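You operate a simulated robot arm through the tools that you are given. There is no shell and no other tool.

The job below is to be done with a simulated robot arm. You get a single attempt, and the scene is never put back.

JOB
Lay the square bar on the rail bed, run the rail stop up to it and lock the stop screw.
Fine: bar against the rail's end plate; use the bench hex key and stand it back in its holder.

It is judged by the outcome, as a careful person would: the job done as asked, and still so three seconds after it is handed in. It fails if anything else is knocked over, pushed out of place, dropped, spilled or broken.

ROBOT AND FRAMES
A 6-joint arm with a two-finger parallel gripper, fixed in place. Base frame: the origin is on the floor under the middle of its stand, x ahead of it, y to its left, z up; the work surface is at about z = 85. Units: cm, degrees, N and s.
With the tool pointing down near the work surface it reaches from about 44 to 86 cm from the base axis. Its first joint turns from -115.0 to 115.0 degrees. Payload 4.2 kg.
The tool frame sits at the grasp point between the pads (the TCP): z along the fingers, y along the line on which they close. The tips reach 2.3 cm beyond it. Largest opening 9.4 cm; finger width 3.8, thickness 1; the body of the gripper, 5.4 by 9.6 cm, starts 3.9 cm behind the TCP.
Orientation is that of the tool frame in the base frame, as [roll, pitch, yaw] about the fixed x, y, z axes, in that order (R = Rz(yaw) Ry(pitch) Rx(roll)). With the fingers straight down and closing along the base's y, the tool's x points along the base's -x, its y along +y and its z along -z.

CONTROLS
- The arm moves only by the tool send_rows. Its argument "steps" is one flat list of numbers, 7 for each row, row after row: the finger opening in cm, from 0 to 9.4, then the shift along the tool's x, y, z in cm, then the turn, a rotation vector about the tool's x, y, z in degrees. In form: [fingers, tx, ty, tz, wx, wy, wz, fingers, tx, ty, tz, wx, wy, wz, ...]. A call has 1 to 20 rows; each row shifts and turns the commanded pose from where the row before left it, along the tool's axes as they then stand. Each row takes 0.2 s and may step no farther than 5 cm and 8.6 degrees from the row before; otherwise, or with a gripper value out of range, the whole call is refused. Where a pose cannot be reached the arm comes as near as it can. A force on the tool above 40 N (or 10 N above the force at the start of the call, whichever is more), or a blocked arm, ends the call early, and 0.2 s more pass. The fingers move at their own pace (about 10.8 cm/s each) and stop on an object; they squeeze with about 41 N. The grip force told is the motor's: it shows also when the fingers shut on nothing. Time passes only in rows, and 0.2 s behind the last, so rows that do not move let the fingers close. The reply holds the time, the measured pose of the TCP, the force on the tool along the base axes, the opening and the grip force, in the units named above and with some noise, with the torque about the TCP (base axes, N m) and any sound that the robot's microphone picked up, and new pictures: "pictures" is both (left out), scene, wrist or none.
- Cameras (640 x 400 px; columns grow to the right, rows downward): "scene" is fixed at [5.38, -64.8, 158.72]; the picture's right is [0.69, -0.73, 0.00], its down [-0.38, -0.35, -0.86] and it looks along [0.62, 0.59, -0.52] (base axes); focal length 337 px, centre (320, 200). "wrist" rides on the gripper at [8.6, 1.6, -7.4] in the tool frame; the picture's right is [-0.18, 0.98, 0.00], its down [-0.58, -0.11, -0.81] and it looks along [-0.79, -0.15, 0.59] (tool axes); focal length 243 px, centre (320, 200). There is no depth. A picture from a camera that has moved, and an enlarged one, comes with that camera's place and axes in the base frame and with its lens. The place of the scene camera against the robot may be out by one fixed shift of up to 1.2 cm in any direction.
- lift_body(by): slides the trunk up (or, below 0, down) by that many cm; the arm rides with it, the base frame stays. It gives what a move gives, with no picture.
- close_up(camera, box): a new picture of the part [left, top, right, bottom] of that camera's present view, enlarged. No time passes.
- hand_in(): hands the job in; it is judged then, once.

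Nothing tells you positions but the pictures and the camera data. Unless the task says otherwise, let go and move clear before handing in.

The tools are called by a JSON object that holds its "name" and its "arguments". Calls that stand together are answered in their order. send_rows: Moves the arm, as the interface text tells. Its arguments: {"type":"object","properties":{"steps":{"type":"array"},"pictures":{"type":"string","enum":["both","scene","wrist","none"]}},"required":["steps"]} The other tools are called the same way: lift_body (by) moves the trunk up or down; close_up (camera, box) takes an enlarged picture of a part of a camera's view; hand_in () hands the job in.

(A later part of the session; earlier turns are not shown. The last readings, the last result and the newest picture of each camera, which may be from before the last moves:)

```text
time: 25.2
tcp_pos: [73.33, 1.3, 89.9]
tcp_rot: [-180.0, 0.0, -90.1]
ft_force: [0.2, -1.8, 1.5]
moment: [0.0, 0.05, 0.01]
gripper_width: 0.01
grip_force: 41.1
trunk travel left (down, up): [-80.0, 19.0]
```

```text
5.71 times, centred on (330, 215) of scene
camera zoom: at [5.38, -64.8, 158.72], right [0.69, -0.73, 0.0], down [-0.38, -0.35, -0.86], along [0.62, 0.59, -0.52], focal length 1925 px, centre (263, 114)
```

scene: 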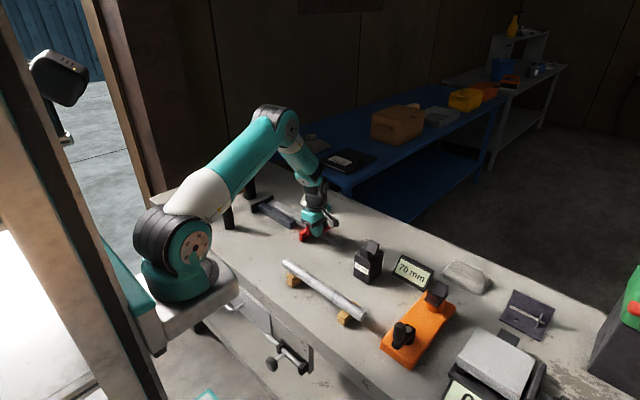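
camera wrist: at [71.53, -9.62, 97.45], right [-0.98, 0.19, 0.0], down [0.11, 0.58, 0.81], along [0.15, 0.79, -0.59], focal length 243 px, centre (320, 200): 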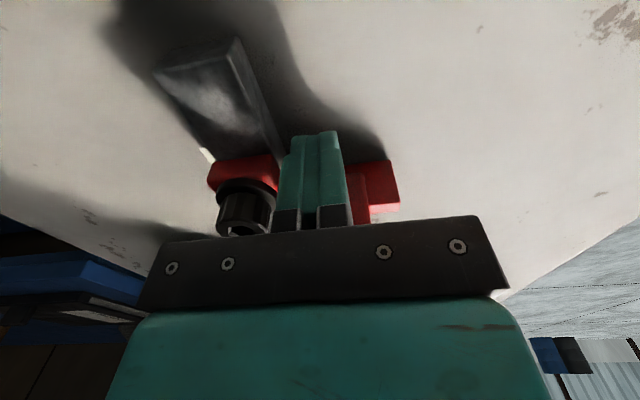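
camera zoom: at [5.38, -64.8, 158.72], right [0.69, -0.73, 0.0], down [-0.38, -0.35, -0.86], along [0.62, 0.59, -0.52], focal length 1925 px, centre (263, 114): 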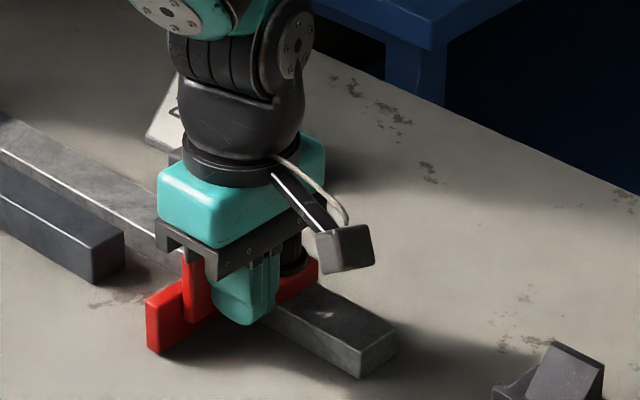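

The stop slides freely at about 2 N. I'll keep running it toward the bar.

{"name": "send_rows", "arguments": {"steps": [0, -0.5, 0, 0, 0, 0, 0, 0, -0.5, 0, 0, 0, 0, 0, 0, -0.5, 0, 0, 0, 0, 0, 0, -0.5, 0, 0, 0, 0, 0, 0, -0.5, 0, 0, 0, 0, 0, 0, -0.5, 0, 0, 0, 0, 0, 0, -0.5, 0, 0, 0, 0, 0, 0, -0.5, 0, 0, 0, 0, 0, 0, -0.5, 0, 0, 0, 0, 0, 0, -0.5, 0, 0, 0, 0, 0, 0, -0.5, 0, 0, 0, 0, 0, 0, -0.5, 0, 0, 0, 0, 0], "pictures": "scene"}}

{"name": "close_up", "arguments": {"camera": "scene", "box": [260, 180, 360, 250]}}

```text
time: 27.8
tcp_pos: [73.36, 7.46, 89.91]
tcp_rot: [180.0, 0.0, -90.1]
ft_force: [-1.4, -1.5, 0.7]
moment: [0.04, -0.01, 0.02]
gripper_width: 0.02
grip_force: 40.9
trunk travel left (down, up): [-80.0, 19.0]
```

scene: 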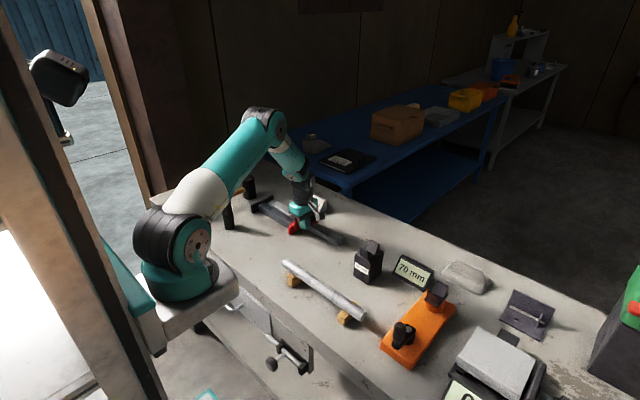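

```text
5.71 times, centred on (310, 215) of scene
camera zoom: at [5.38, -64.8, 158.72], right [0.69, -0.73, 0.0], down [-0.38, -0.35, -0.86], along [0.62, 0.59, -0.52], focal length 1925 px, centre (377, 114)
```

zoom: 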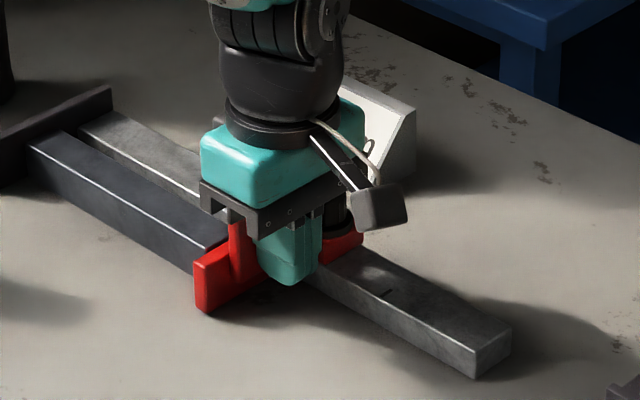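

{"name": "send_rows", "arguments": {"steps": [0, -0.3, 0, 0, 0, 0, 0, 0, -0.3, 0, 0, 0, 0, 0, 0, -0.3, 0, 0, 0, 0, 0, 0, -0.2, 0, 0, 0, 0, 0, 0, -0.15, 0, 0, 0, 0, 0, 0, -0.15, 0, 0, 0, 0, 0, 0, -0.1, 0, 0, 0, 0, 0, 0, -0.1, 0, 0, 0, 0, 0], "pictures": "none"}}

```text
time: 29.6
tcp_pos: [73.26, 8.82, 89.98]
tcp_rot: [180.0, -0.1, -90.2]
ft_force: [0.4, -15.5, -2.0]
moment: [0.23, 0.0, 0.1]
gripper_width: 0.0
grip_force: 40.9
trunk travel left (down, up): [-80.0, 19.0]
```

The force rose to 15 N at y≈8.8, so the stop is against the bar. I'll give it a small extra press and then look.

{"name": "send_rows", "arguments": {"steps": [0, -0.06, 0, 0, 0, 0, 0, 0, 0, 0, 0, 0, 0, 0, 0, 0, 0, 0, 0, 0, 0], "pictures": "both"}}

{"name": "close_up", "arguments": {"camera": "scene", "box": [240, 180, 340, 250]}}

```text
time: 30.4
tcp_pos: [73.36, 8.92, 89.96]
tcp_rot: [-180.0, -0.1, -90.3]
ft_force: [-0.4, -32.4, -0.6]
moment: [0.6, -0.04, 0.18]
gripper_width: 0.0
grip_force: 40.8
trunk travel left (down, up): [-80.0, 19.0]
camera wrist: at [71.6, 0.21, 97.39], right [-0.98, 0.19, 0.0], down [0.11, 0.58, 0.8], along [0.15, 0.79, -0.59], focal length 243 px, centre (320, 200)
```

scene: 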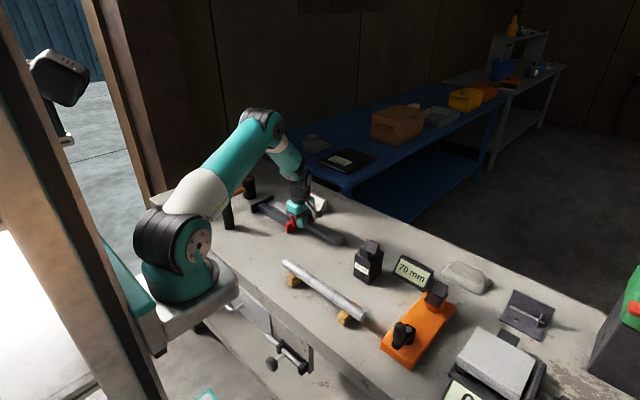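
wrist: 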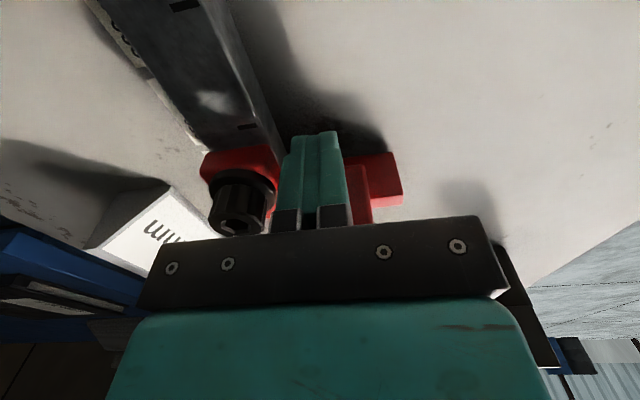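

```text
5.71 times, centred on (290, 215) of scene
camera zoom: at [5.38, -64.8, 158.72], right [0.69, -0.73, 0.0], down [-0.38, -0.35, -0.86], along [0.62, 0.59, -0.52], focal length 1925 px, centre (491, 114)
```

zoom: 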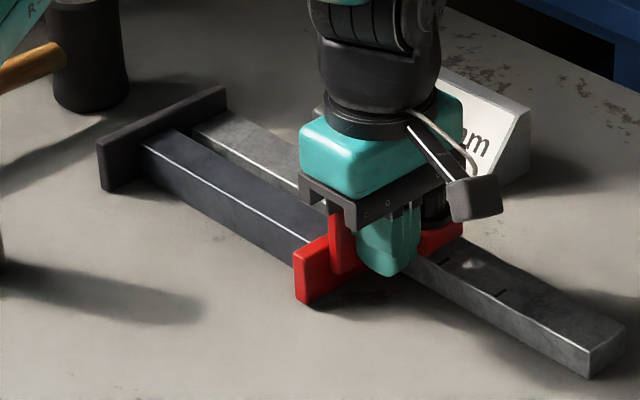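

The bar is seated between the end plate and the stop foot. I'll back off, rise and turn the gripper back for the hex key.

{"name": "send_rows", "arguments": {"steps": [0, 0.5, 0, 0, 0, 0, 0, 0, 1, 0, 0, 0, 0, 0, 0, 0.5, 0, -3, 0, 0, 0, 0, 0, 0, -5, 0, 0, 0, 0, 0, 0, -5, 0, 0, 0, 9.4, 0, 0, 0, 0, 0, 8.19, 9.4, 0, 0, 0, 0, 0, 8.19, 9.4, 0, 0, 0, 0, 0, 8.19, 9.4, 0, 0, 0, 0, 0, 8.19, 9.4, 0, 0, 0, 0, 0, 8.19, 9.4, 0, 0, 0, 0, 0, 8.19, 9.4, 0, 0, 0, 0, 0, 8.19, 9.4, 0, 0, 0, 0, 0, 8.19, 9.4, 0, 0, 0, 0, 0, 8.19, 9.4, 0, 0, 0, 0, 0, 8.19, 9.4, 0, 0, 0, 0, 0, 8.2, 9.4, 0, 0, 0, 0, 0, 0], "pictures": "both"}}

{"name": "close_up", "arguments": {"camera": "scene", "box": [240, 180, 340, 250]}}

```text
time: 34.0
tcp_pos: [73.32, 6.94, 102.96]
tcp_rot: [-180.0, 0.1, 179.7]
ft_force: [-0.2, 0.8, 0.6]
moment: [-0.01, 0.0, -0.02]
gripper_width: 9.38
grip_force: 0.2
trunk travel left (down, up): [-80.0, 19.0]
camera wrist: at [64.64, 8.73, 110.39], right [0.19, 0.98, 0.0], down [0.58, -0.11, 0.81], along [0.79, -0.15, -0.59], focal length 243 px, centre (320, 200)
```

scene: 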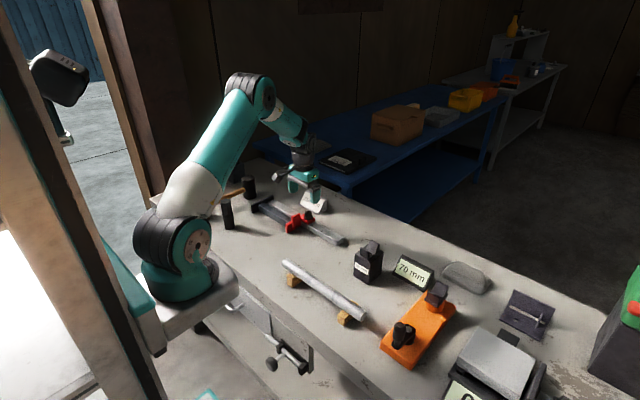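
wrist: 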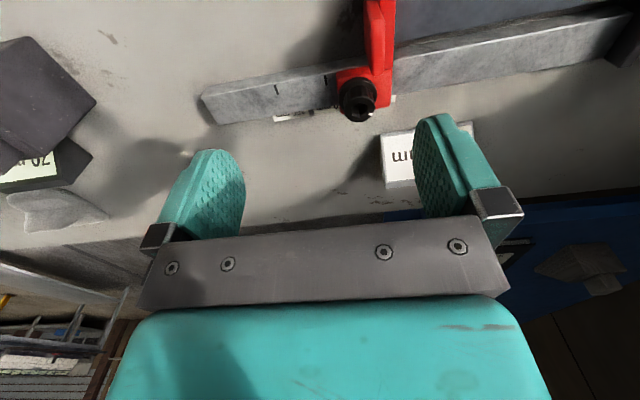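

```text
5.71 times, centred on (290, 215) of scene
camera zoom: at [5.38, -64.8, 158.72], right [0.69, -0.73, 0.0], down [-0.38, -0.35, -0.86], along [0.62, 0.59, -0.52], focal length 1925 px, centre (491, 114)
```

zoom: 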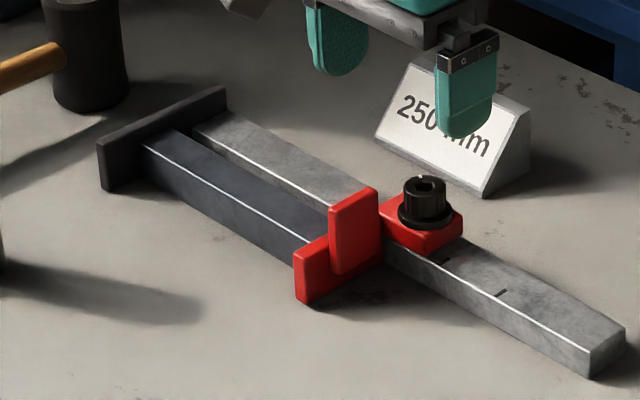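

The stop foot sits against the bar end. I'll zoom on the screw from here.

{"name": "close_up", "arguments": {"camera": "wrist", "box": [310, 50, 410, 125]}}

{"name": "close_up", "arguments": {"camera": "scene", "box": [285, 200, 330, 230]}}

```text
5.33 times, centred on (360, 88) of wrist
camera zoom: at [64.64, 8.73, 110.39], right [0.19, 0.98, 0.0], down [0.58, -0.11, 0.81], along [0.79, -0.15, -0.59], focal length 1294 px, centre (107, 800)
```

zoom: 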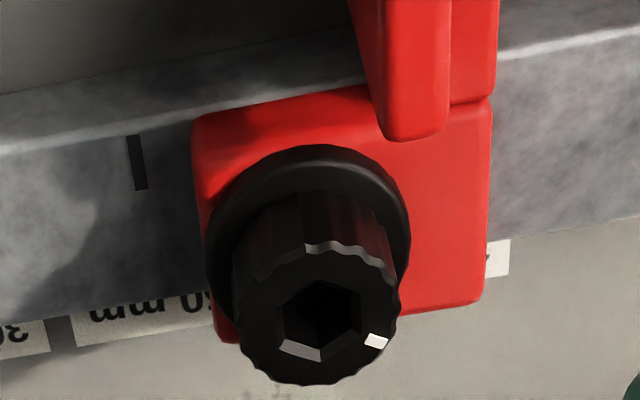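

```text
13.33 times, centred on (308, 215) of scene
camera zoom: at [5.38, -64.8, 158.72], right [0.69, -0.73, 0.0], down [-0.38, -0.35, -0.86], along [0.62, 0.59, -0.52], focal length 4492 px, centre (487, 0)
```

zoom: 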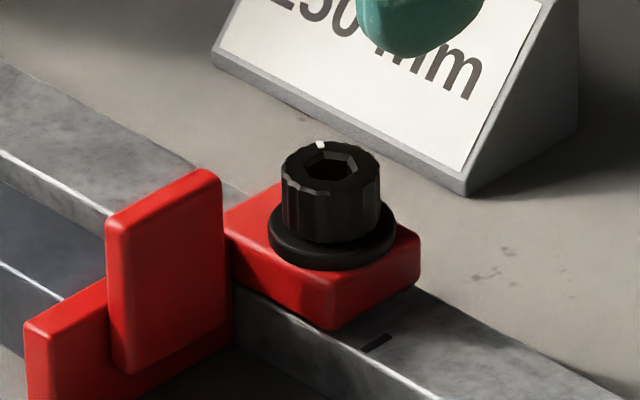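

The socket centre is about (77.5, 9.8, 91.6), with hex vertices along ±x. The key's handle flats also face ±y, so yaw 180 should line up. Now I'll go look at the hex key from close above.

{"name": "send_rows", "arguments": {"steps": [9.4, 2.67, 3, -0.6, 0, 0, 0, 9.4, 2.67, 3, -0.6, 0, 0, 0, 9.4, 2.67, 3, -0.6, 0, 0, 0, 9.4, 2.67, 3, -0.6, 0, 0, 0, 9.4, 2.67, 3, -0.6, 0, 0, 0, 9.4, 2.67, 3, -0.6, 0, 0, 0, 9.4, 2.67, 3, -0.6, 0, 0, 0, 9.4, 2.67, 3, -0.6, 0, 0, 0, 9.4, 0, 0, 0, 0, 0, 0], "pictures": "both"}}

{"name": "close_up", "arguments": {"camera": "wrist", "box": [240, 20, 400, 120]}}

```text
time: 36.0
tcp_pos: [51.92, 31.24, 107.86]
tcp_rot: [180.0, 0.1, 179.8]
ft_force: [-1.0, 0.3, -1.6]
moment: [0.01, 0.01, 0.0]
gripper_width: 9.41
grip_force: 0.0
trunk travel left (down, up): [-80.0, 19.0]
camera wrist: at [43.15, 32.93, 115.14], right [0.19, 0.98, 0.0], down [0.58, -0.11, 0.81], along [0.79, -0.15, -0.59], focal length 243 px, centre (320, 200)
```

scene: 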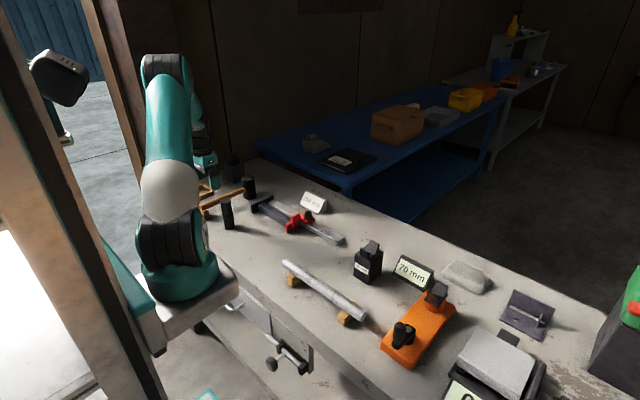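
wrist: 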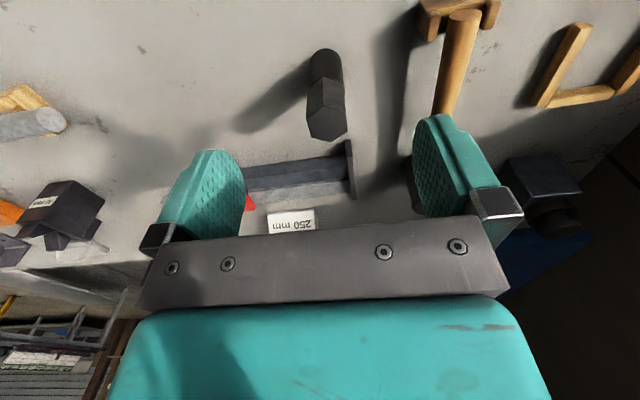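

```text
4.00 times, centred on (320, 70) of wrist
camera zoom: at [43.15, 32.93, 115.14], right [0.19, 0.98, 0.0], down [0.58, -0.11, 0.81], along [0.79, -0.15, -0.59], focal length 970 px, centre (320, 720)
```

zoom: 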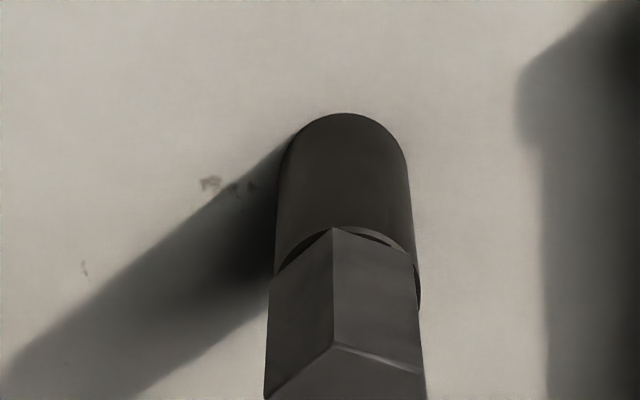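

{"name": "close_up", "arguments": {"camera": "wrist", "box": [264, 60, 392, 140]}}

```text
5.00 times, centred on (328, 100) of wrist
camera zoom: at [43.15, 32.93, 115.14], right [0.19, 0.98, 0.0], down [0.58, -0.11, 0.81], along [0.79, -0.15, -0.59], focal length 1213 px, centre (280, 700)
```

zoom: 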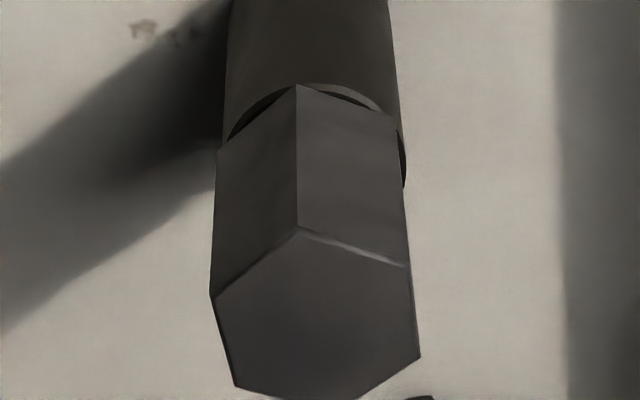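

The hex handle is centred at about (56.5, 31.05), 3.4 cm across flats, spanning z≈92.2 to 97 above the holder. I'll descend over it to TCP z≈95.1 without touching the holder.

{"name": "send_rows", "arguments": {"steps": [9.4, -4.62, -0.17, 0, 0, 0, 0, 9.4, 0, 0, 4, 0, 0, 0, 9.4, 0, 0, 4, 0, 0, 0, 9.4, 0, 0, 2.5, 0, 0, 0, 9.4, 0, 0, 1.5, 0, 0, 0, 9.4, 0, 0, 0.76, 0, 0, 0, 9.4, 0, 0, 0, 0, 0, 0], "pictures": "both"}}

{"name": "close_up", "arguments": {"camera": "scene", "box": [190, 180, 270, 240]}}

```text
time: 37.6
tcp_pos: [56.63, 30.85, 95.03]
tcp_rot: [180.0, 0.0, 179.8]
ft_force: [-1.0, -0.2, 0.5]
moment: [-0.03, 0.0, 0.02]
gripper_width: 9.42
grip_force: 0.2
trunk travel left (down, up): [-80.0, 19.0]
camera wrist: at [47.89, 32.55, 102.46], right [0.19, 0.98, 0.0], down [0.58, -0.11, 0.81], along [0.79, -0.15, -0.59], focal length 243 px, centre (320, 200)
```

scene: 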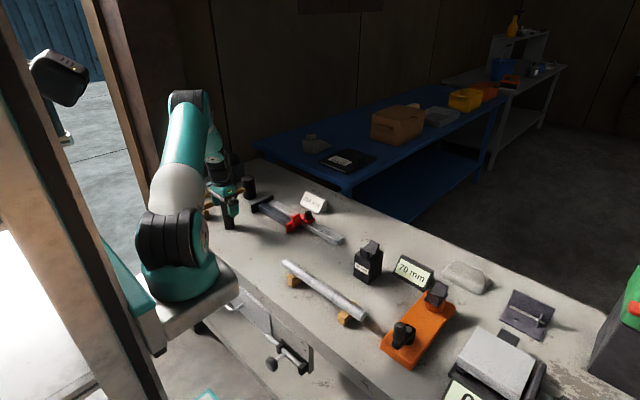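
wrist: 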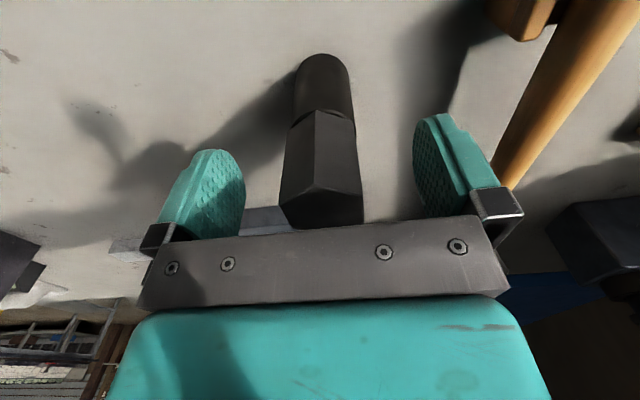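

```text
6.67 times, centred on (230, 210) of scene
camera zoom: at [5.38, -64.8, 158.72], right [0.69, -0.73, 0.0], down [-0.38, -0.35, -0.86], along [0.62, 0.59, -0.52], focal length 2246 px, centre (920, 133)
```

zoom: 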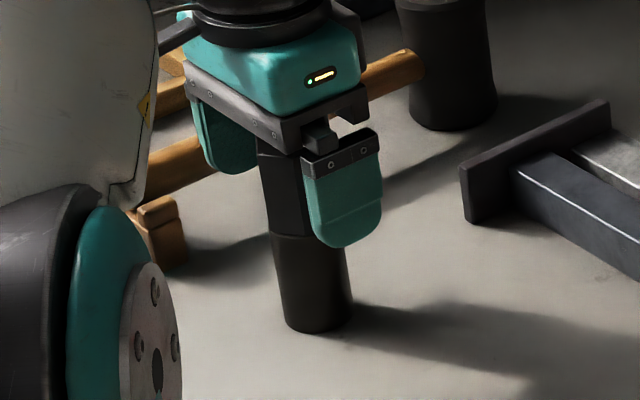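

{"name": "send_rows", "arguments": {"steps": [7, 0, 0.12, 0, 0, 0, 0, 5, 0, 0, 0, 0, 0, 0, 4.2, 0, 0, 0, 0, 0, 0, 4.2, 0, 0, 0, 0, 0, 0], "pictures": "wrist"}}

{"name": "close_up", "arguments": {"camera": "wrist", "box": [220, 40, 420, 230]}}

```text
time: 38.6
tcp_pos: [56.73, 31.16, 95.01]
tcp_rot: [179.9, 0.0, 179.9]
ft_force: [-0.9, 0.0, -0.3]
moment: [0.02, -0.01, -0.01]
gripper_width: 4.2
grip_force: 0.0
trunk travel left (down, up): [-80.0, 19.0]
camera wrist: at [47.91, 32.7, 102.46], right [0.19, 0.98, 0.0], down [0.58, -0.11, 0.81], along [0.79, -0.15, -0.59], focal length 243 px, centre (320, 200)
```

wrist: 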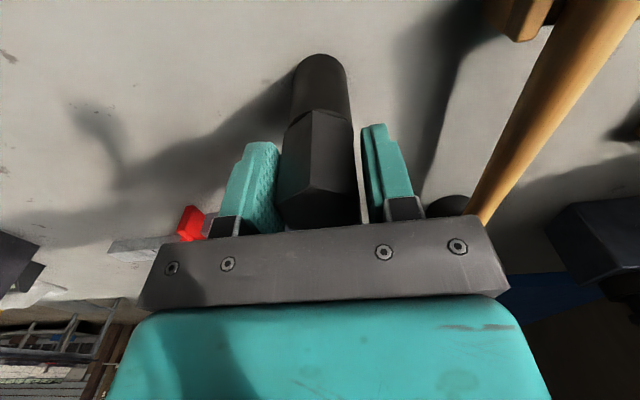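

```text
2.11 times, centred on (320, 135) of wrist
camera zoom: at [47.91, 32.7, 102.46], right [0.19, 0.98, 0.0], down [0.58, -0.11, 0.81], along [0.79, -0.15, -0.59], focal length 511 px, centre (320, 337)
```

zoom: 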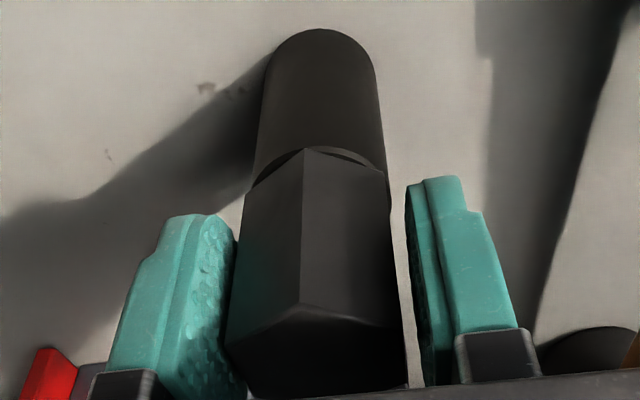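

{"name": "send_rows", "arguments": {"steps": [4.2, 0.1, -0.1, 0, 0, 0, 0, 3.8, 0, 0, 0, 0, 0, 0, 3.5, 0, 0, 0, 0, 0, 0, 3.0, 0, 0, 0, 0, 0, 0, 0, 0, 0, 0, 0, 0, 0, 0, 0, 0, 0, 0, 0, 0], "pictures": "wrist"}}

```text
time: 40.0
tcp_pos: [56.61, 30.84, 95.06]
tcp_rot: [180.0, 0.1, 179.8]
ft_force: [-0.4, -0.7, -0.3]
moment: [-0.02, -0.04, 0.0]
gripper_width: 3.58
grip_force: 40.6
trunk travel left (down, up): [-80.0, 19.0]
camera wrist: at [47.85, 32.55, 102.45], right [0.19, 0.98, 0.0], down [0.58, -0.11, 0.81], along [0.79, -0.15, -0.59], focal length 243 px, centre (320, 200)
```

wrist: 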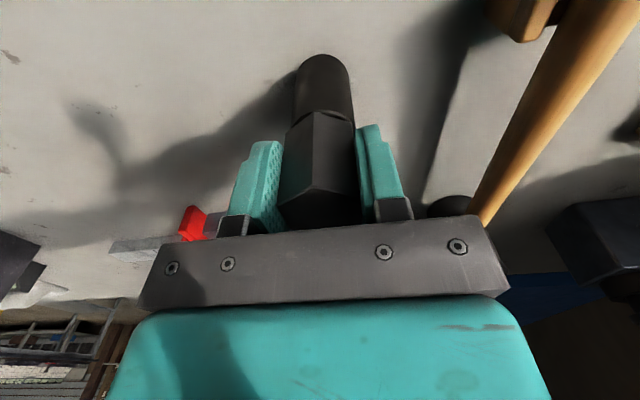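

The handle is gripped at 3.58 cm with almost no side load. I'll lift a little and check that the key comes out and the holder stays.

{"name": "send_rows", "arguments": {"steps": [0, 0, 0, -0.5, 0, 0, 0, 0, 0, 0, -0.5, 0, 0, 0, 0, 0, 0, -1, 0, 0, 0, 0, 0, 0, 0, 0, 0, 0], "pictures": "both"}}

{"name": "close_up", "arguments": {"camera": "scene", "box": [190, 180, 270, 240]}}

{"name": "close_up", "arguments": {"camera": "wrist", "box": [220, 20, 420, 150]}}

```text
time: 41.0
tcp_pos: [56.48, 30.91, 96.95]
tcp_rot: [180.0, 0.1, 179.8]
ft_force: [-0.1, 0.7, -1.0]
moment: [0.01, 0.03, 0.0]
gripper_width: 3.54
grip_force: 41.2
trunk travel left (down, up): [-80.0, 19.0]
camera wrist: at [47.78, 32.6, 104.4], right [0.19, 0.98, 0.0], down [0.58, -0.11, 0.81], along [0.79, -0.15, -0.59], focal length 243 px, centre (320, 200)
```

scene: 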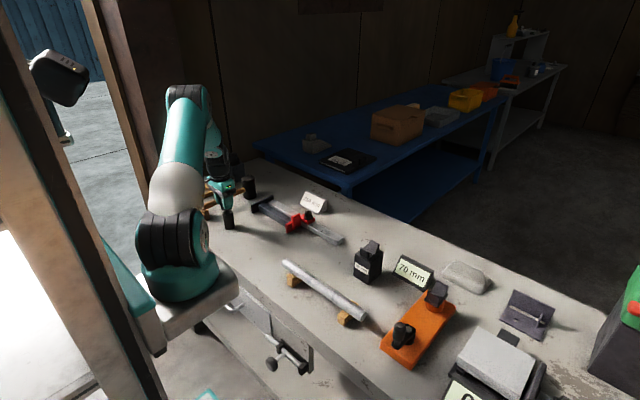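
wrist: 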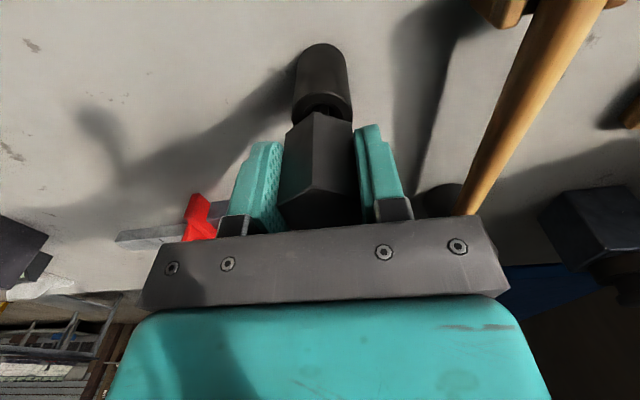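

```text
6.67 times, centred on (230, 210) of scene
camera zoom: at [5.38, -64.8, 158.72], right [0.69, -0.73, 0.0], down [-0.38, -0.35, -0.86], along [0.62, 0.59, -0.52], focal length 2246 px, centre (920, 133)
```

zoom: 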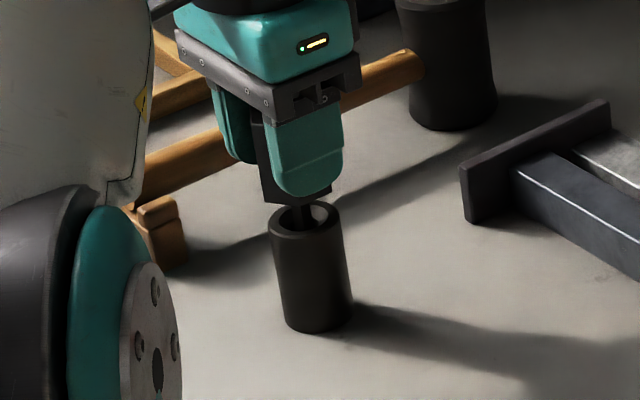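

```text
3.08 times, centred on (320, 85) of wrist
camera zoom: at [47.78, 32.6, 104.4], right [0.19, 0.98, 0.0], down [0.58, -0.11, 0.81], along [0.79, -0.15, -0.59], focal length 746 px, centre (320, 554)
```

zoom: 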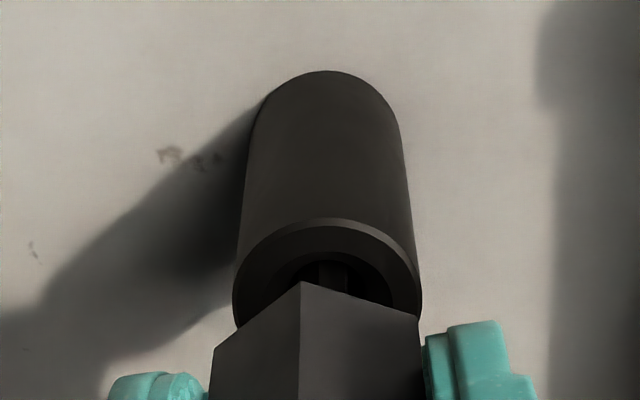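

The key slides out cleanly and the holder, a cup with a wide bore, stays put. I'll keep lifting until the bit is fully clear.

{"name": "send_rows", "arguments": {"steps": [0, 0, 0, -1.5, 0, 0, 0, 0, 0, 0, -2, 0, 0, 0, 0, 0, 0, -2, 0, 0, 0, 0, 0, 0, -2.5, 0, 0, 0, 0, 0, 0, 0, 0, 0, 0], "pictures": "both"}}

{"name": "close_up", "arguments": {"camera": "scene", "box": [190, 160, 270, 240]}}

{"name": "close_up", "arguments": {"camera": "wrist", "box": [220, 0, 420, 130]}}

```text
time: 42.2
tcp_pos: [56.65, 30.92, 105.1]
tcp_rot: [-179.9, 0.0, 179.8]
ft_force: [-0.3, 0.9, -0.7]
moment: [0.0, 0.01, 0.03]
gripper_width: 3.55
grip_force: 41.1
trunk travel left (down, up): [-80.0, 19.0]
camera wrist: at [47.88, 32.58, 112.56], right [0.19, 0.98, 0.0], down [0.58, -0.11, 0.81], along [0.79, -0.15, -0.59], focal length 243 px, centre (320, 200)
```

scene: 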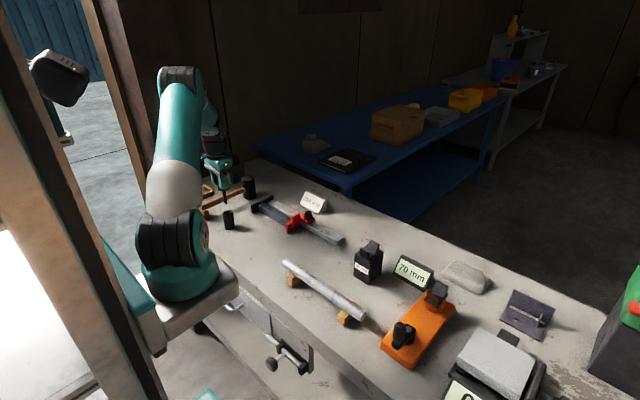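
wrist: 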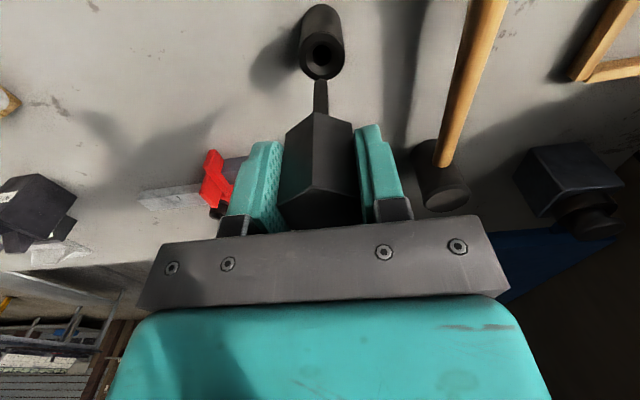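

```text
5.00 times, centred on (230, 200) of scene
camera zoom: at [5.38, -64.8, 158.72], right [0.69, -0.73, 0.0], down [-0.38, -0.35, -0.86], along [0.62, 0.59, -0.52], focal length 1685 px, centre (770, 200)
```

zoom: 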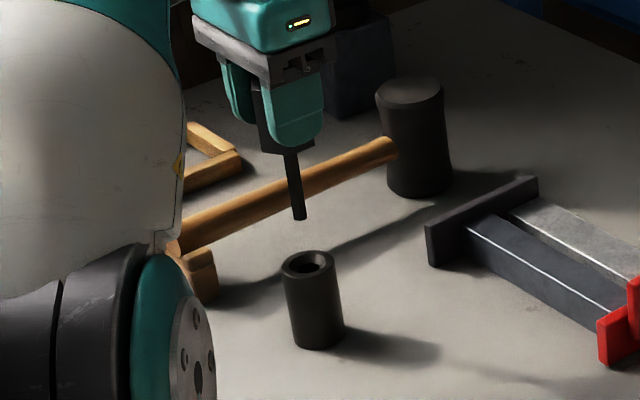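

```text
3.08 times, centred on (320, 65) of wrist
camera zoom: at [47.88, 32.58, 112.56], right [0.19, 0.98, 0.0], down [0.58, -0.11, 0.81], along [0.79, -0.15, -0.59], focal length 746 px, centre (320, 615)
```

zoom: 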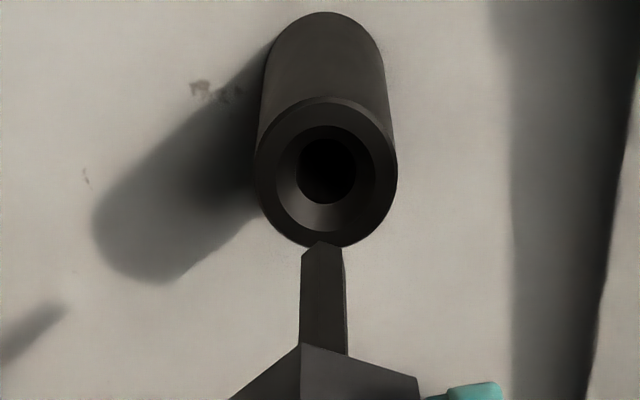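

{"name": "close_up", "arguments": {"camera": "wrist", "box": [296, 64, 344, 124]}}

{"name": "close_up", "arguments": {"camera": "scene", "box": [212, 180, 236, 210]}}

{"name": "close_up", "arguments": {"camera": "wrist", "box": [290, 0, 360, 85]}}

```text
6.67 times, centred on (320, 94) of wrist
camera zoom: at [47.88, 32.58, 112.56], right [0.19, 0.98, 0.0], down [0.58, -0.11, 0.81], along [0.79, -0.15, -0.59], focal length 1618 px, centre (320, 907)
```

zoom: 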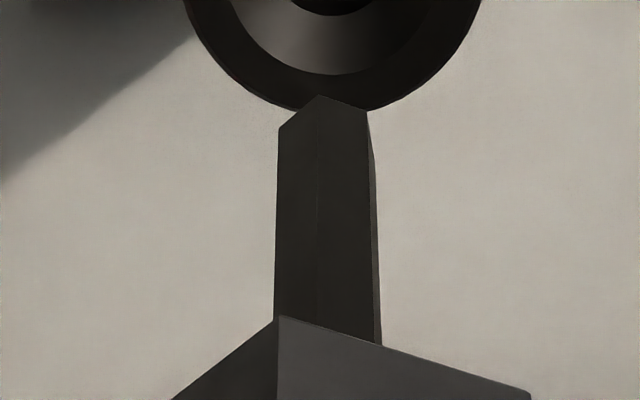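

```text
13.33 times, centred on (224, 195) of scene
camera zoom: at [5.38, -64.8, 158.72], right [0.69, -0.73, 0.0], down [-0.38, -0.35, -0.86], along [0.62, 0.59, -0.52], focal length 4492 px, centre (1600, 267)
```

zoom: 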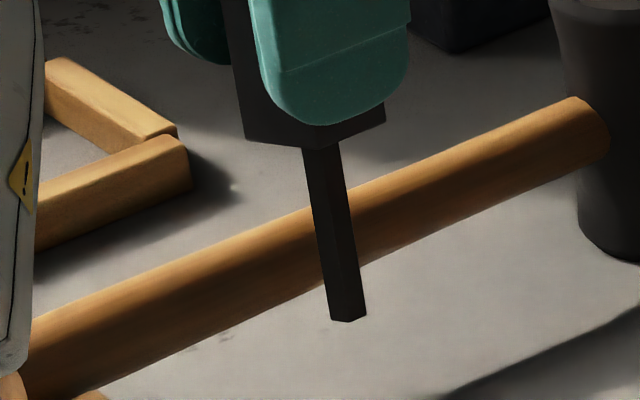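

```text
4.71 times, centred on (325, 42) of wrist
camera zoom: at [47.88, 32.58, 112.56], right [0.19, 0.98, 0.0], down [0.58, -0.11, 0.81], along [0.79, -0.15, -0.59], focal length 1142 px, centre (296, 941)
```

zoom: 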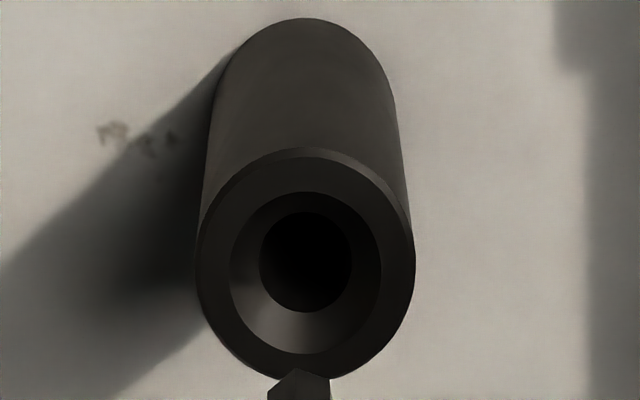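

The key is out. Its hex bit is about 1 cm across flats, 5 to 6 cm long and lined up with the handle. I'll carry it over the screw socket at about (77.5, 9.8), keeping the tip at z≈97.

{"name": "send_rows", "arguments": {"steps": [0, -2.6, -2.63, -0.1, 0, 0, 0, 0, -2.6, -2.63, -0.1, 0, 0, 0, 0, -2.6, -2.63, -0.1, 0, 0, 0, 0, -2.6, -2.63, -0.1, 0, 0, 0, 0, -2.6, -2.63, -0.1, 0, 0, 0, 0, -2.6, -2.63, 0, 0, 0, 0, 0, -2.6, -2.63, 0, 0, 0, 0, 0, -2.6, -2.63, 0, 0, 0, 0, 0, 0, 0, 0, 0, 0, 0], "pictures": "both"}}

{"name": "close_up", "arguments": {"camera": "wrist", "box": [260, 0, 420, 120]}}

{"name": "close_up", "arguments": {"camera": "scene", "box": [270, 170, 350, 230]}}

```text
time: 44.2
tcp_pos: [77.25, 9.89, 105.4]
tcp_rot: [180.0, 0.0, 179.9]
ft_force: [0.7, -0.5, -1.4]
moment: [0.02, 0.01, 0.0]
gripper_width: 3.55
grip_force: 41.0
trunk travel left (down, up): [-80.0, 19.0]
camera wrist: at [68.53, 11.65, 112.81], right [0.19, 0.98, 0.0], down [0.58, -0.11, 0.81], along [0.79, -0.15, -0.59], focal length 243 px, centre (320, 200)
```

scene: 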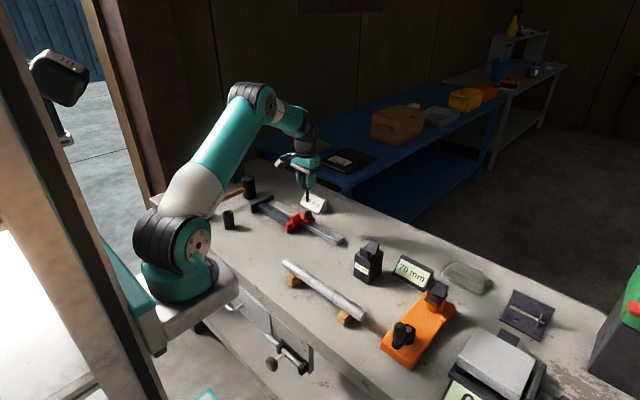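
wrist: 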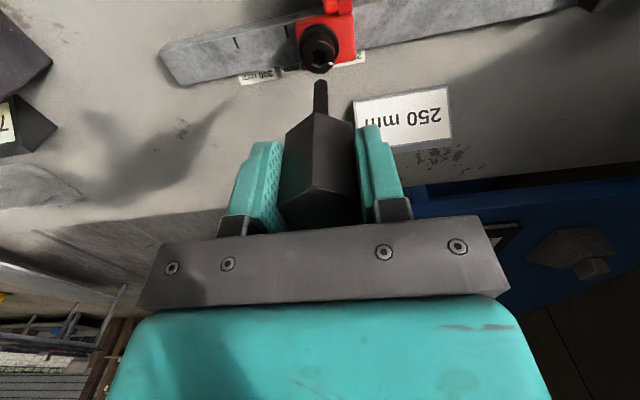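

```text
3.33 times, centred on (340, 60) of wrist
camera zoom: at [68.53, 11.65, 112.81], right [0.19, 0.98, 0.0], down [0.58, -0.11, 0.81], along [0.79, -0.15, -0.59], focal length 809 px, centre (253, 667)
```

zoom: 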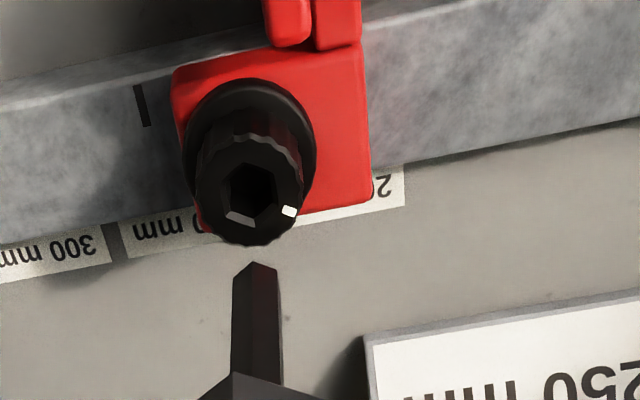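

```text
6.67 times, centred on (310, 200) of scene
camera zoom: at [5.38, -64.8, 158.72], right [0.69, -0.73, 0.0], down [-0.38, -0.35, -0.86], along [0.62, 0.59, -0.52], focal length 2246 px, centre (387, 200)
```

zoom: 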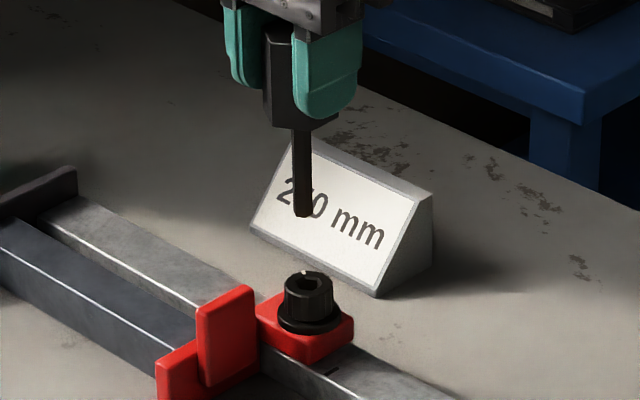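

The bit is almost over the socket and needs about +0.25 cm in x and -0.15 cm in y. I'll correct that and come down to just above the socket.

{"name": "send_rows", "arguments": {"steps": [0, -0.25, -0.15, 1.5, 0, 0, 0, 0, 0, 0, 1.3, 0, 0, 0, 0, 0, 0, 0.6, 0, 0, 0, 0, 0, 0, 0, 0, 0, 0], "pictures": "both"}}

{"name": "close_up", "arguments": {"camera": "wrist", "box": [270, 20, 390, 120]}}

{"name": "close_up", "arguments": {"camera": "scene", "box": [280, 180, 340, 230]}}

```text
time: 45.2
tcp_pos: [77.52, 9.7, 101.95]
tcp_rot: [179.9, 0.0, 179.8]
ft_force: [0.9, -0.5, -1.1]
moment: [0.0, -0.02, -0.02]
gripper_width: 3.51
grip_force: 41.1
trunk travel left (down, up): [-80.0, 19.0]
camera wrist: at [68.75, 11.42, 109.42], right [0.19, 0.98, 0.0], down [0.58, -0.11, 0.81], along [0.79, -0.15, -0.59], focal length 243 px, centre (320, 200)
```

scene: 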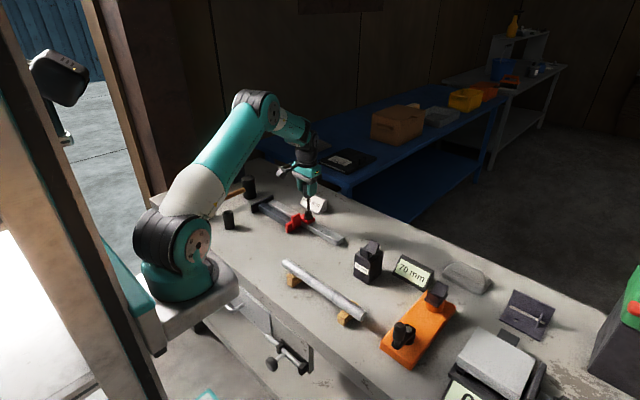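
wrist: 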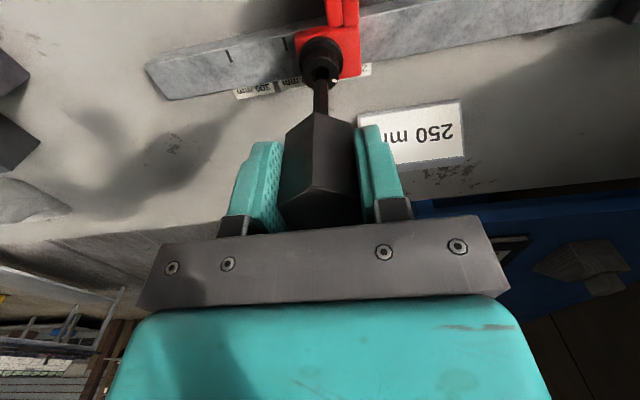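

```text
4.00 times, centred on (330, 70) of wrist
camera zoom: at [68.75, 11.42, 109.42], right [0.19, 0.98, 0.0], down [0.58, -0.11, 0.81], along [0.79, -0.15, -0.59], focal length 970 px, centre (280, 720)
```

zoom: 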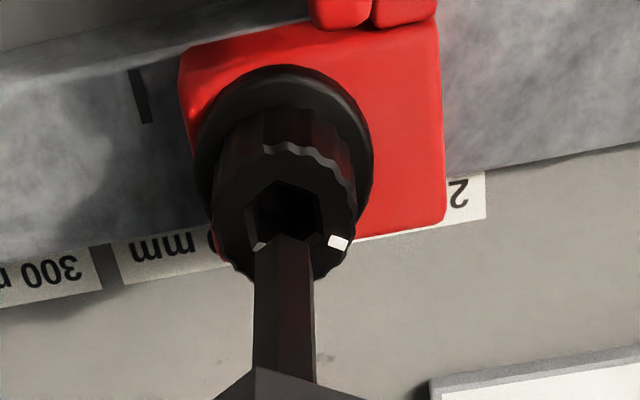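

```text
8.00 times, centred on (310, 205) of scene
camera zoom: at [5.38, -64.8, 158.72], right [0.69, -0.73, 0.0], down [-0.38, -0.35, -0.86], along [0.62, 0.59, -0.52], focal length 2696 px, centre (400, 160)
```

zoom: 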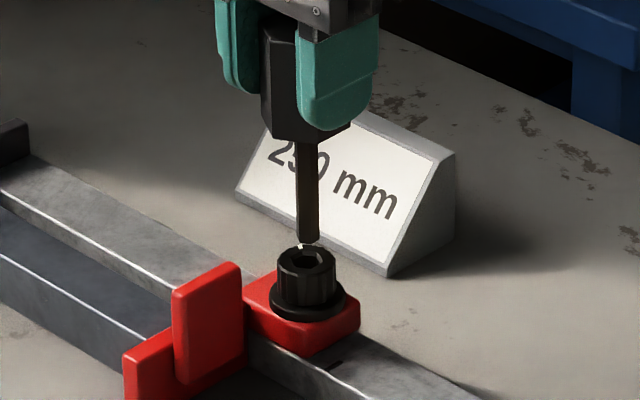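

{"name": "close_up", "arguments": {"camera": "wrist", "box": [300, 50, 348, 90]}}

{"name": "close_up", "arguments": {"camera": "scene", "box": [296, 203, 320, 223]}}

```text
10.00 times, centred on (324, 70) of wrist
camera zoom: at [68.75, 11.42, 109.42], right [0.19, 0.98, 0.0], down [0.58, -0.11, 0.81], along [0.79, -0.15, -0.59], focal length 2426 px, centre (280, 1500)
```

zoom: 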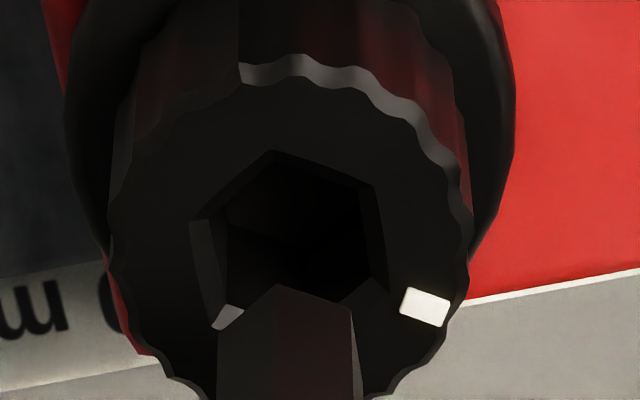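

```text
16.00 times, centred on (308, 213) of scene
camera zoom: at [5.38, -64.8, 158.72], right [0.69, -0.73, 0.0], down [-0.38, -0.35, -0.86], along [0.62, 0.59, -0.52], focal length 5391 px, centre (512, -8)
```

zoom: 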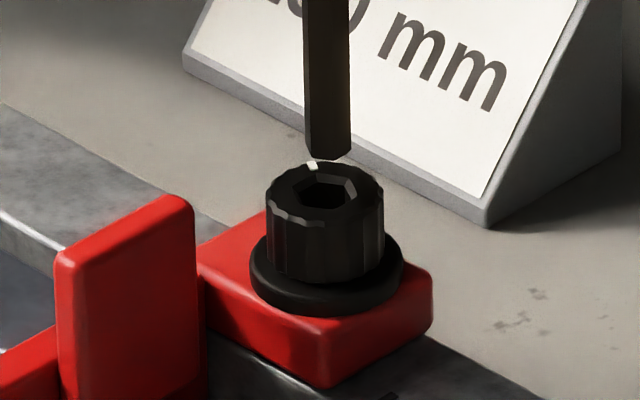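

The bit is centred over the hex socket within about 1 mm and the angles match. I'll descend slowly to insert it.

{"name": "send_rows", "arguments": {"steps": [0, 0, 0, 0.4, 0, 0, 0, 0, 0, 0, 0.4, 0, 0, 0, 0, 0, 0, 0.3, 0, 0, 0, 0, 0, 0, 0.2, 0, 0, 0, 0, 0, 0, 0.2, 0, 0, 0, 0, 0, 0, 0.2, 0, 0, 0, 0, 0, 0, 0.2, 0, 0, 0, 0, 0, 0, 0, 0, 0, 0], "pictures": "both"}}

{"name": "close_up", "arguments": {"camera": "wrist", "box": [290, 30, 354, 90]}}

{"name": "close_up", "arguments": {"camera": "scene", "box": [290, 193, 326, 223]}}

```text
time: 47.0
tcp_pos: [77.5, 9.79, 100.18]
tcp_rot: [-180.0, 0.0, 179.9]
ft_force: [-3.1, 1.3, -0.6]
moment: [0.12, 0.3, 0.02]
gripper_width: 3.57
grip_force: 41.3
trunk travel left (down, up): [-80.0, 19.0]
camera wrist: at [68.8, 11.42, 107.59], right [0.19, 0.98, 0.0], down [0.58, -0.11, 0.81], along [0.79, -0.15, -0.59], focal length 243 px, centre (320, 200)
```

scene: 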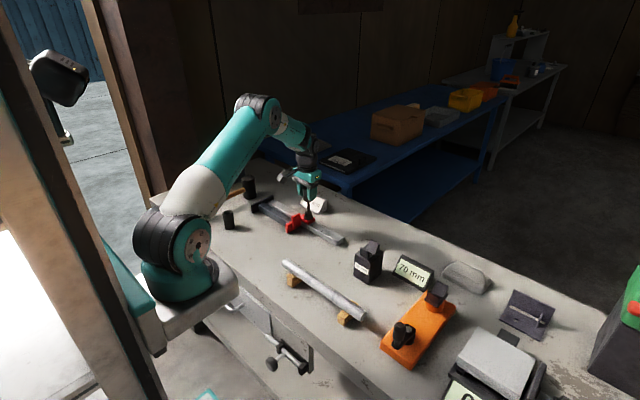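
wrist: 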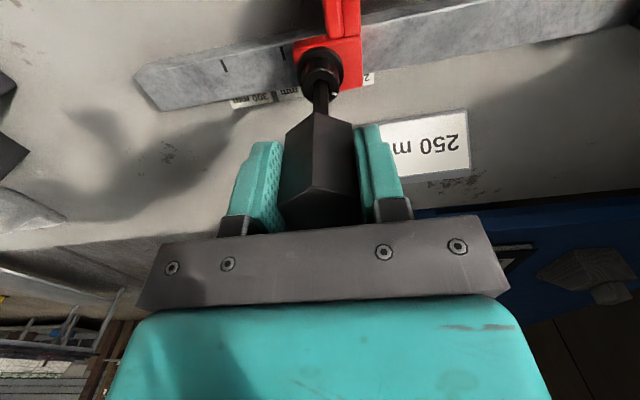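

```text
6.67 times, centred on (322, 60) of wrist
camera zoom: at [68.8, 11.42, 107.59], right [0.19, 0.98, 0.0], down [0.58, -0.11, 0.81], along [0.79, -0.15, -0.59], focal length 1618 px, centre (307, 1133)
```

zoom: 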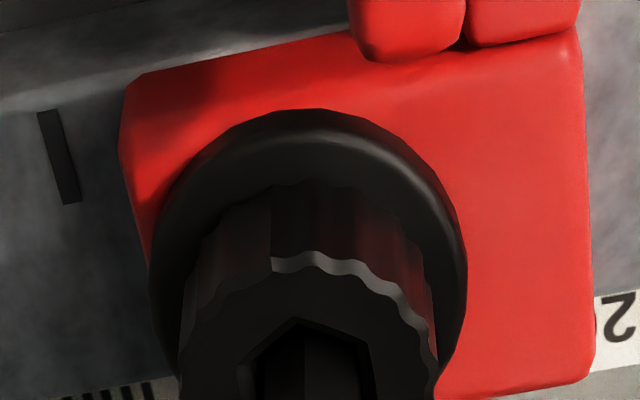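

```text
13.33 times, centred on (308, 208) of scene
camera zoom: at [5.38, -64.8, 158.72], right [0.69, -0.73, 0.0], down [-0.38, -0.35, -0.86], along [0.62, 0.59, -0.52], focal length 4492 px, centre (480, 93)
```

zoom: 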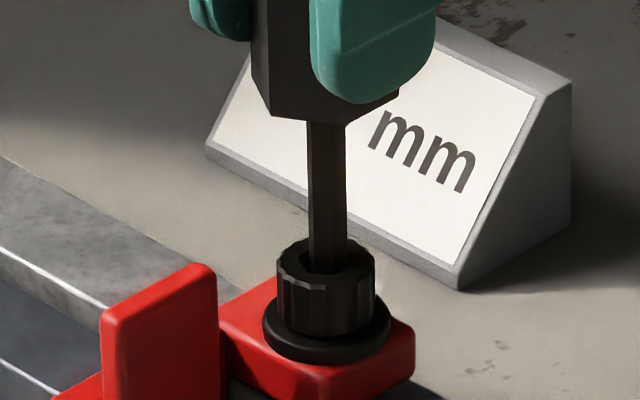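

The bit has entered the socket with a slight side load in -x. I'll shift 0.08 cm that way and continue down until it seats.

{"name": "send_rows", "arguments": {"steps": [0, 0.08, 0, 0.1, 0, 0, 0, 0, 0, 0, 0.15, 0, 0, 0, 0, 0, 0, 0.15, 0, 0, 0, 0, 0, 0, 0, 0, 0, 0], "pictures": "none"}}

```text
time: 48.0
tcp_pos: [77.39, 9.64, 99.68]
tcp_rot: [-180.0, 0.1, 179.7]
ft_force: [-0.3, 0.1, -0.9]
moment: [0.01, 0.01, 0.0]
gripper_width: 3.58
grip_force: 41.4
trunk travel left (down, up): [-80.0, 19.0]
```

{"name": "send_rows", "arguments": {"steps": [0, 0, 0, 0.15, 0, 0, 0, 0, 0, 0, 0.15, 0, 0, 0, 0, 0, 0, 0.15, 0, 0, 0, 0, 0, 0, 0.1, 0, 0, 0, 0, 0, 0, 0, 0, 0, 0], "pictures": "none"}}

```text
time: 49.2
tcp_pos: [77.63, 9.87, 99.36]
tcp_rot: [179.9, 0.3, 179.8]
ft_force: [0.2, 0.3, 27.7]
moment: [-0.05, -0.3, 0.03]
gripper_width: 3.59
grip_force: 40.5
trunk travel left (down, up): [-80.0, 19.0]
```

The bit bottomed in the socket at z≈99.4. I'll ease back up slightly, then turn clockwise (seen from above) in small steps while watching the torque.

{"name": "send_rows", "arguments": {"steps": [0, 0, 0, -0.2, 0, 0, 0, 0, 0, 0, 0, 0, 0, 0], "pictures": "none"}}

```text
time: 49.8
tcp_pos: [77.56, 9.71, 99.32]
tcp_rot: [-179.9, 0.1, 179.8]
ft_force: [10.6, -1.5, 14.3]
moment: [-0.06, -1.08, 0.01]
gripper_width: 3.59
grip_force: 40.5
trunk travel left (down, up): [-80.0, 19.0]
```

{"name": "send_rows", "arguments": {"steps": [0, 0, 0, -0.1, 0, 0, 0, 0, 0, 0, 0, 0, 0, 0, 0, 0, 0, 0, 0, 0, 0], "pictures": "none"}}

```text
time: 50.6
tcp_pos: [77.42, 9.73, 99.47]
tcp_rot: [180.0, -0.1, 179.9]
ft_force: [11.1, 2.2, -4.1]
moment: [0.16, -1.04, 0.0]
gripper_width: 3.57
grip_force: 41.0
trunk travel left (down, up): [-80.0, 19.0]
```

{"name": "send_rows", "arguments": {"steps": [0, -0.08, 0, 0, 0, 0, 0, 0, 0, 0, 0, 0, 0, 0], "pictures": "none"}}

```text
time: 51.2
tcp_pos: [77.48, 9.78, 99.51]
tcp_rot: [-179.9, -0.1, 179.9]
ft_force: [0.8, 0.0, -0.9]
moment: [-0.02, 0.0, -0.01]
gripper_width: 3.56
grip_force: 41.2
trunk travel left (down, up): [-80.0, 19.0]
```

All side loads are gone. Now I'll start turning clockwise.

{"name": "send_rows", "arguments": {"steps": [0, 0, 0, 0, 0, 0, 5, 0, 0, 0, 0, 0, 0, 5, 0, 0, 0, 0, 0, 0, 5, 0, 0, 0, 0, 0, 0, 5, 0, 0, 0, 0, 0, 0, 0], "pictures": "scene"}}

{"name": "close_up", "arguments": {"camera": "scene", "box": [280, 183, 336, 233]}}

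```text
time: 52.4
tcp_pos: [77.53, 9.74, 99.58]
tcp_rot: [180.0, 0.0, 159.7]
ft_force: [-3.5, 1.1, 0.6]
moment: [0.12, 0.39, -0.03]
gripper_width: 3.55
grip_force: 41.2
trunk travel left (down, up): [-80.0, 19.0]
```

scene: 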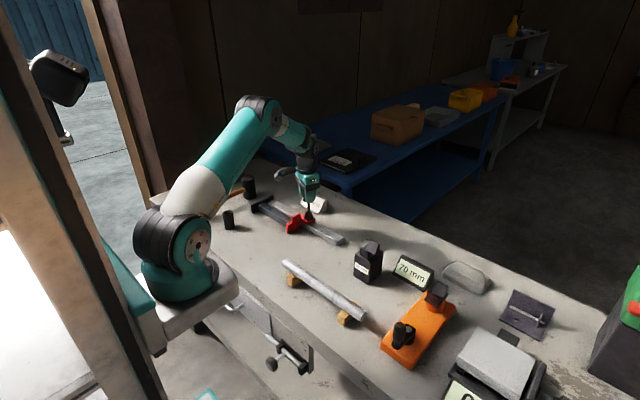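

```text
8.00 times, centred on (308, 208) of scene
camera zoom: at [5.38, -64.8, 158.72], right [0.69, -0.73, 0.0], down [-0.38, -0.35, -0.86], along [0.62, 0.59, -0.52], focal length 2696 px, centre (416, 136)
```

zoom: 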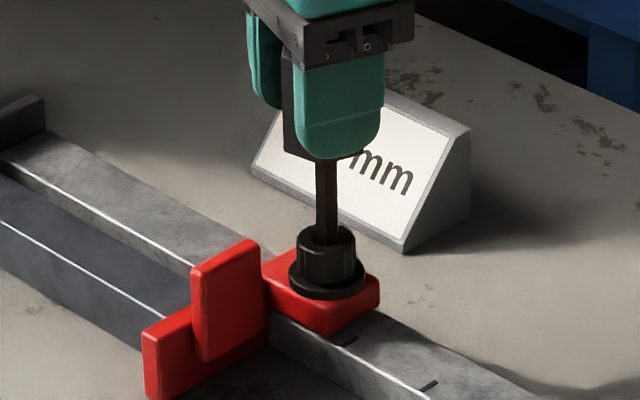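

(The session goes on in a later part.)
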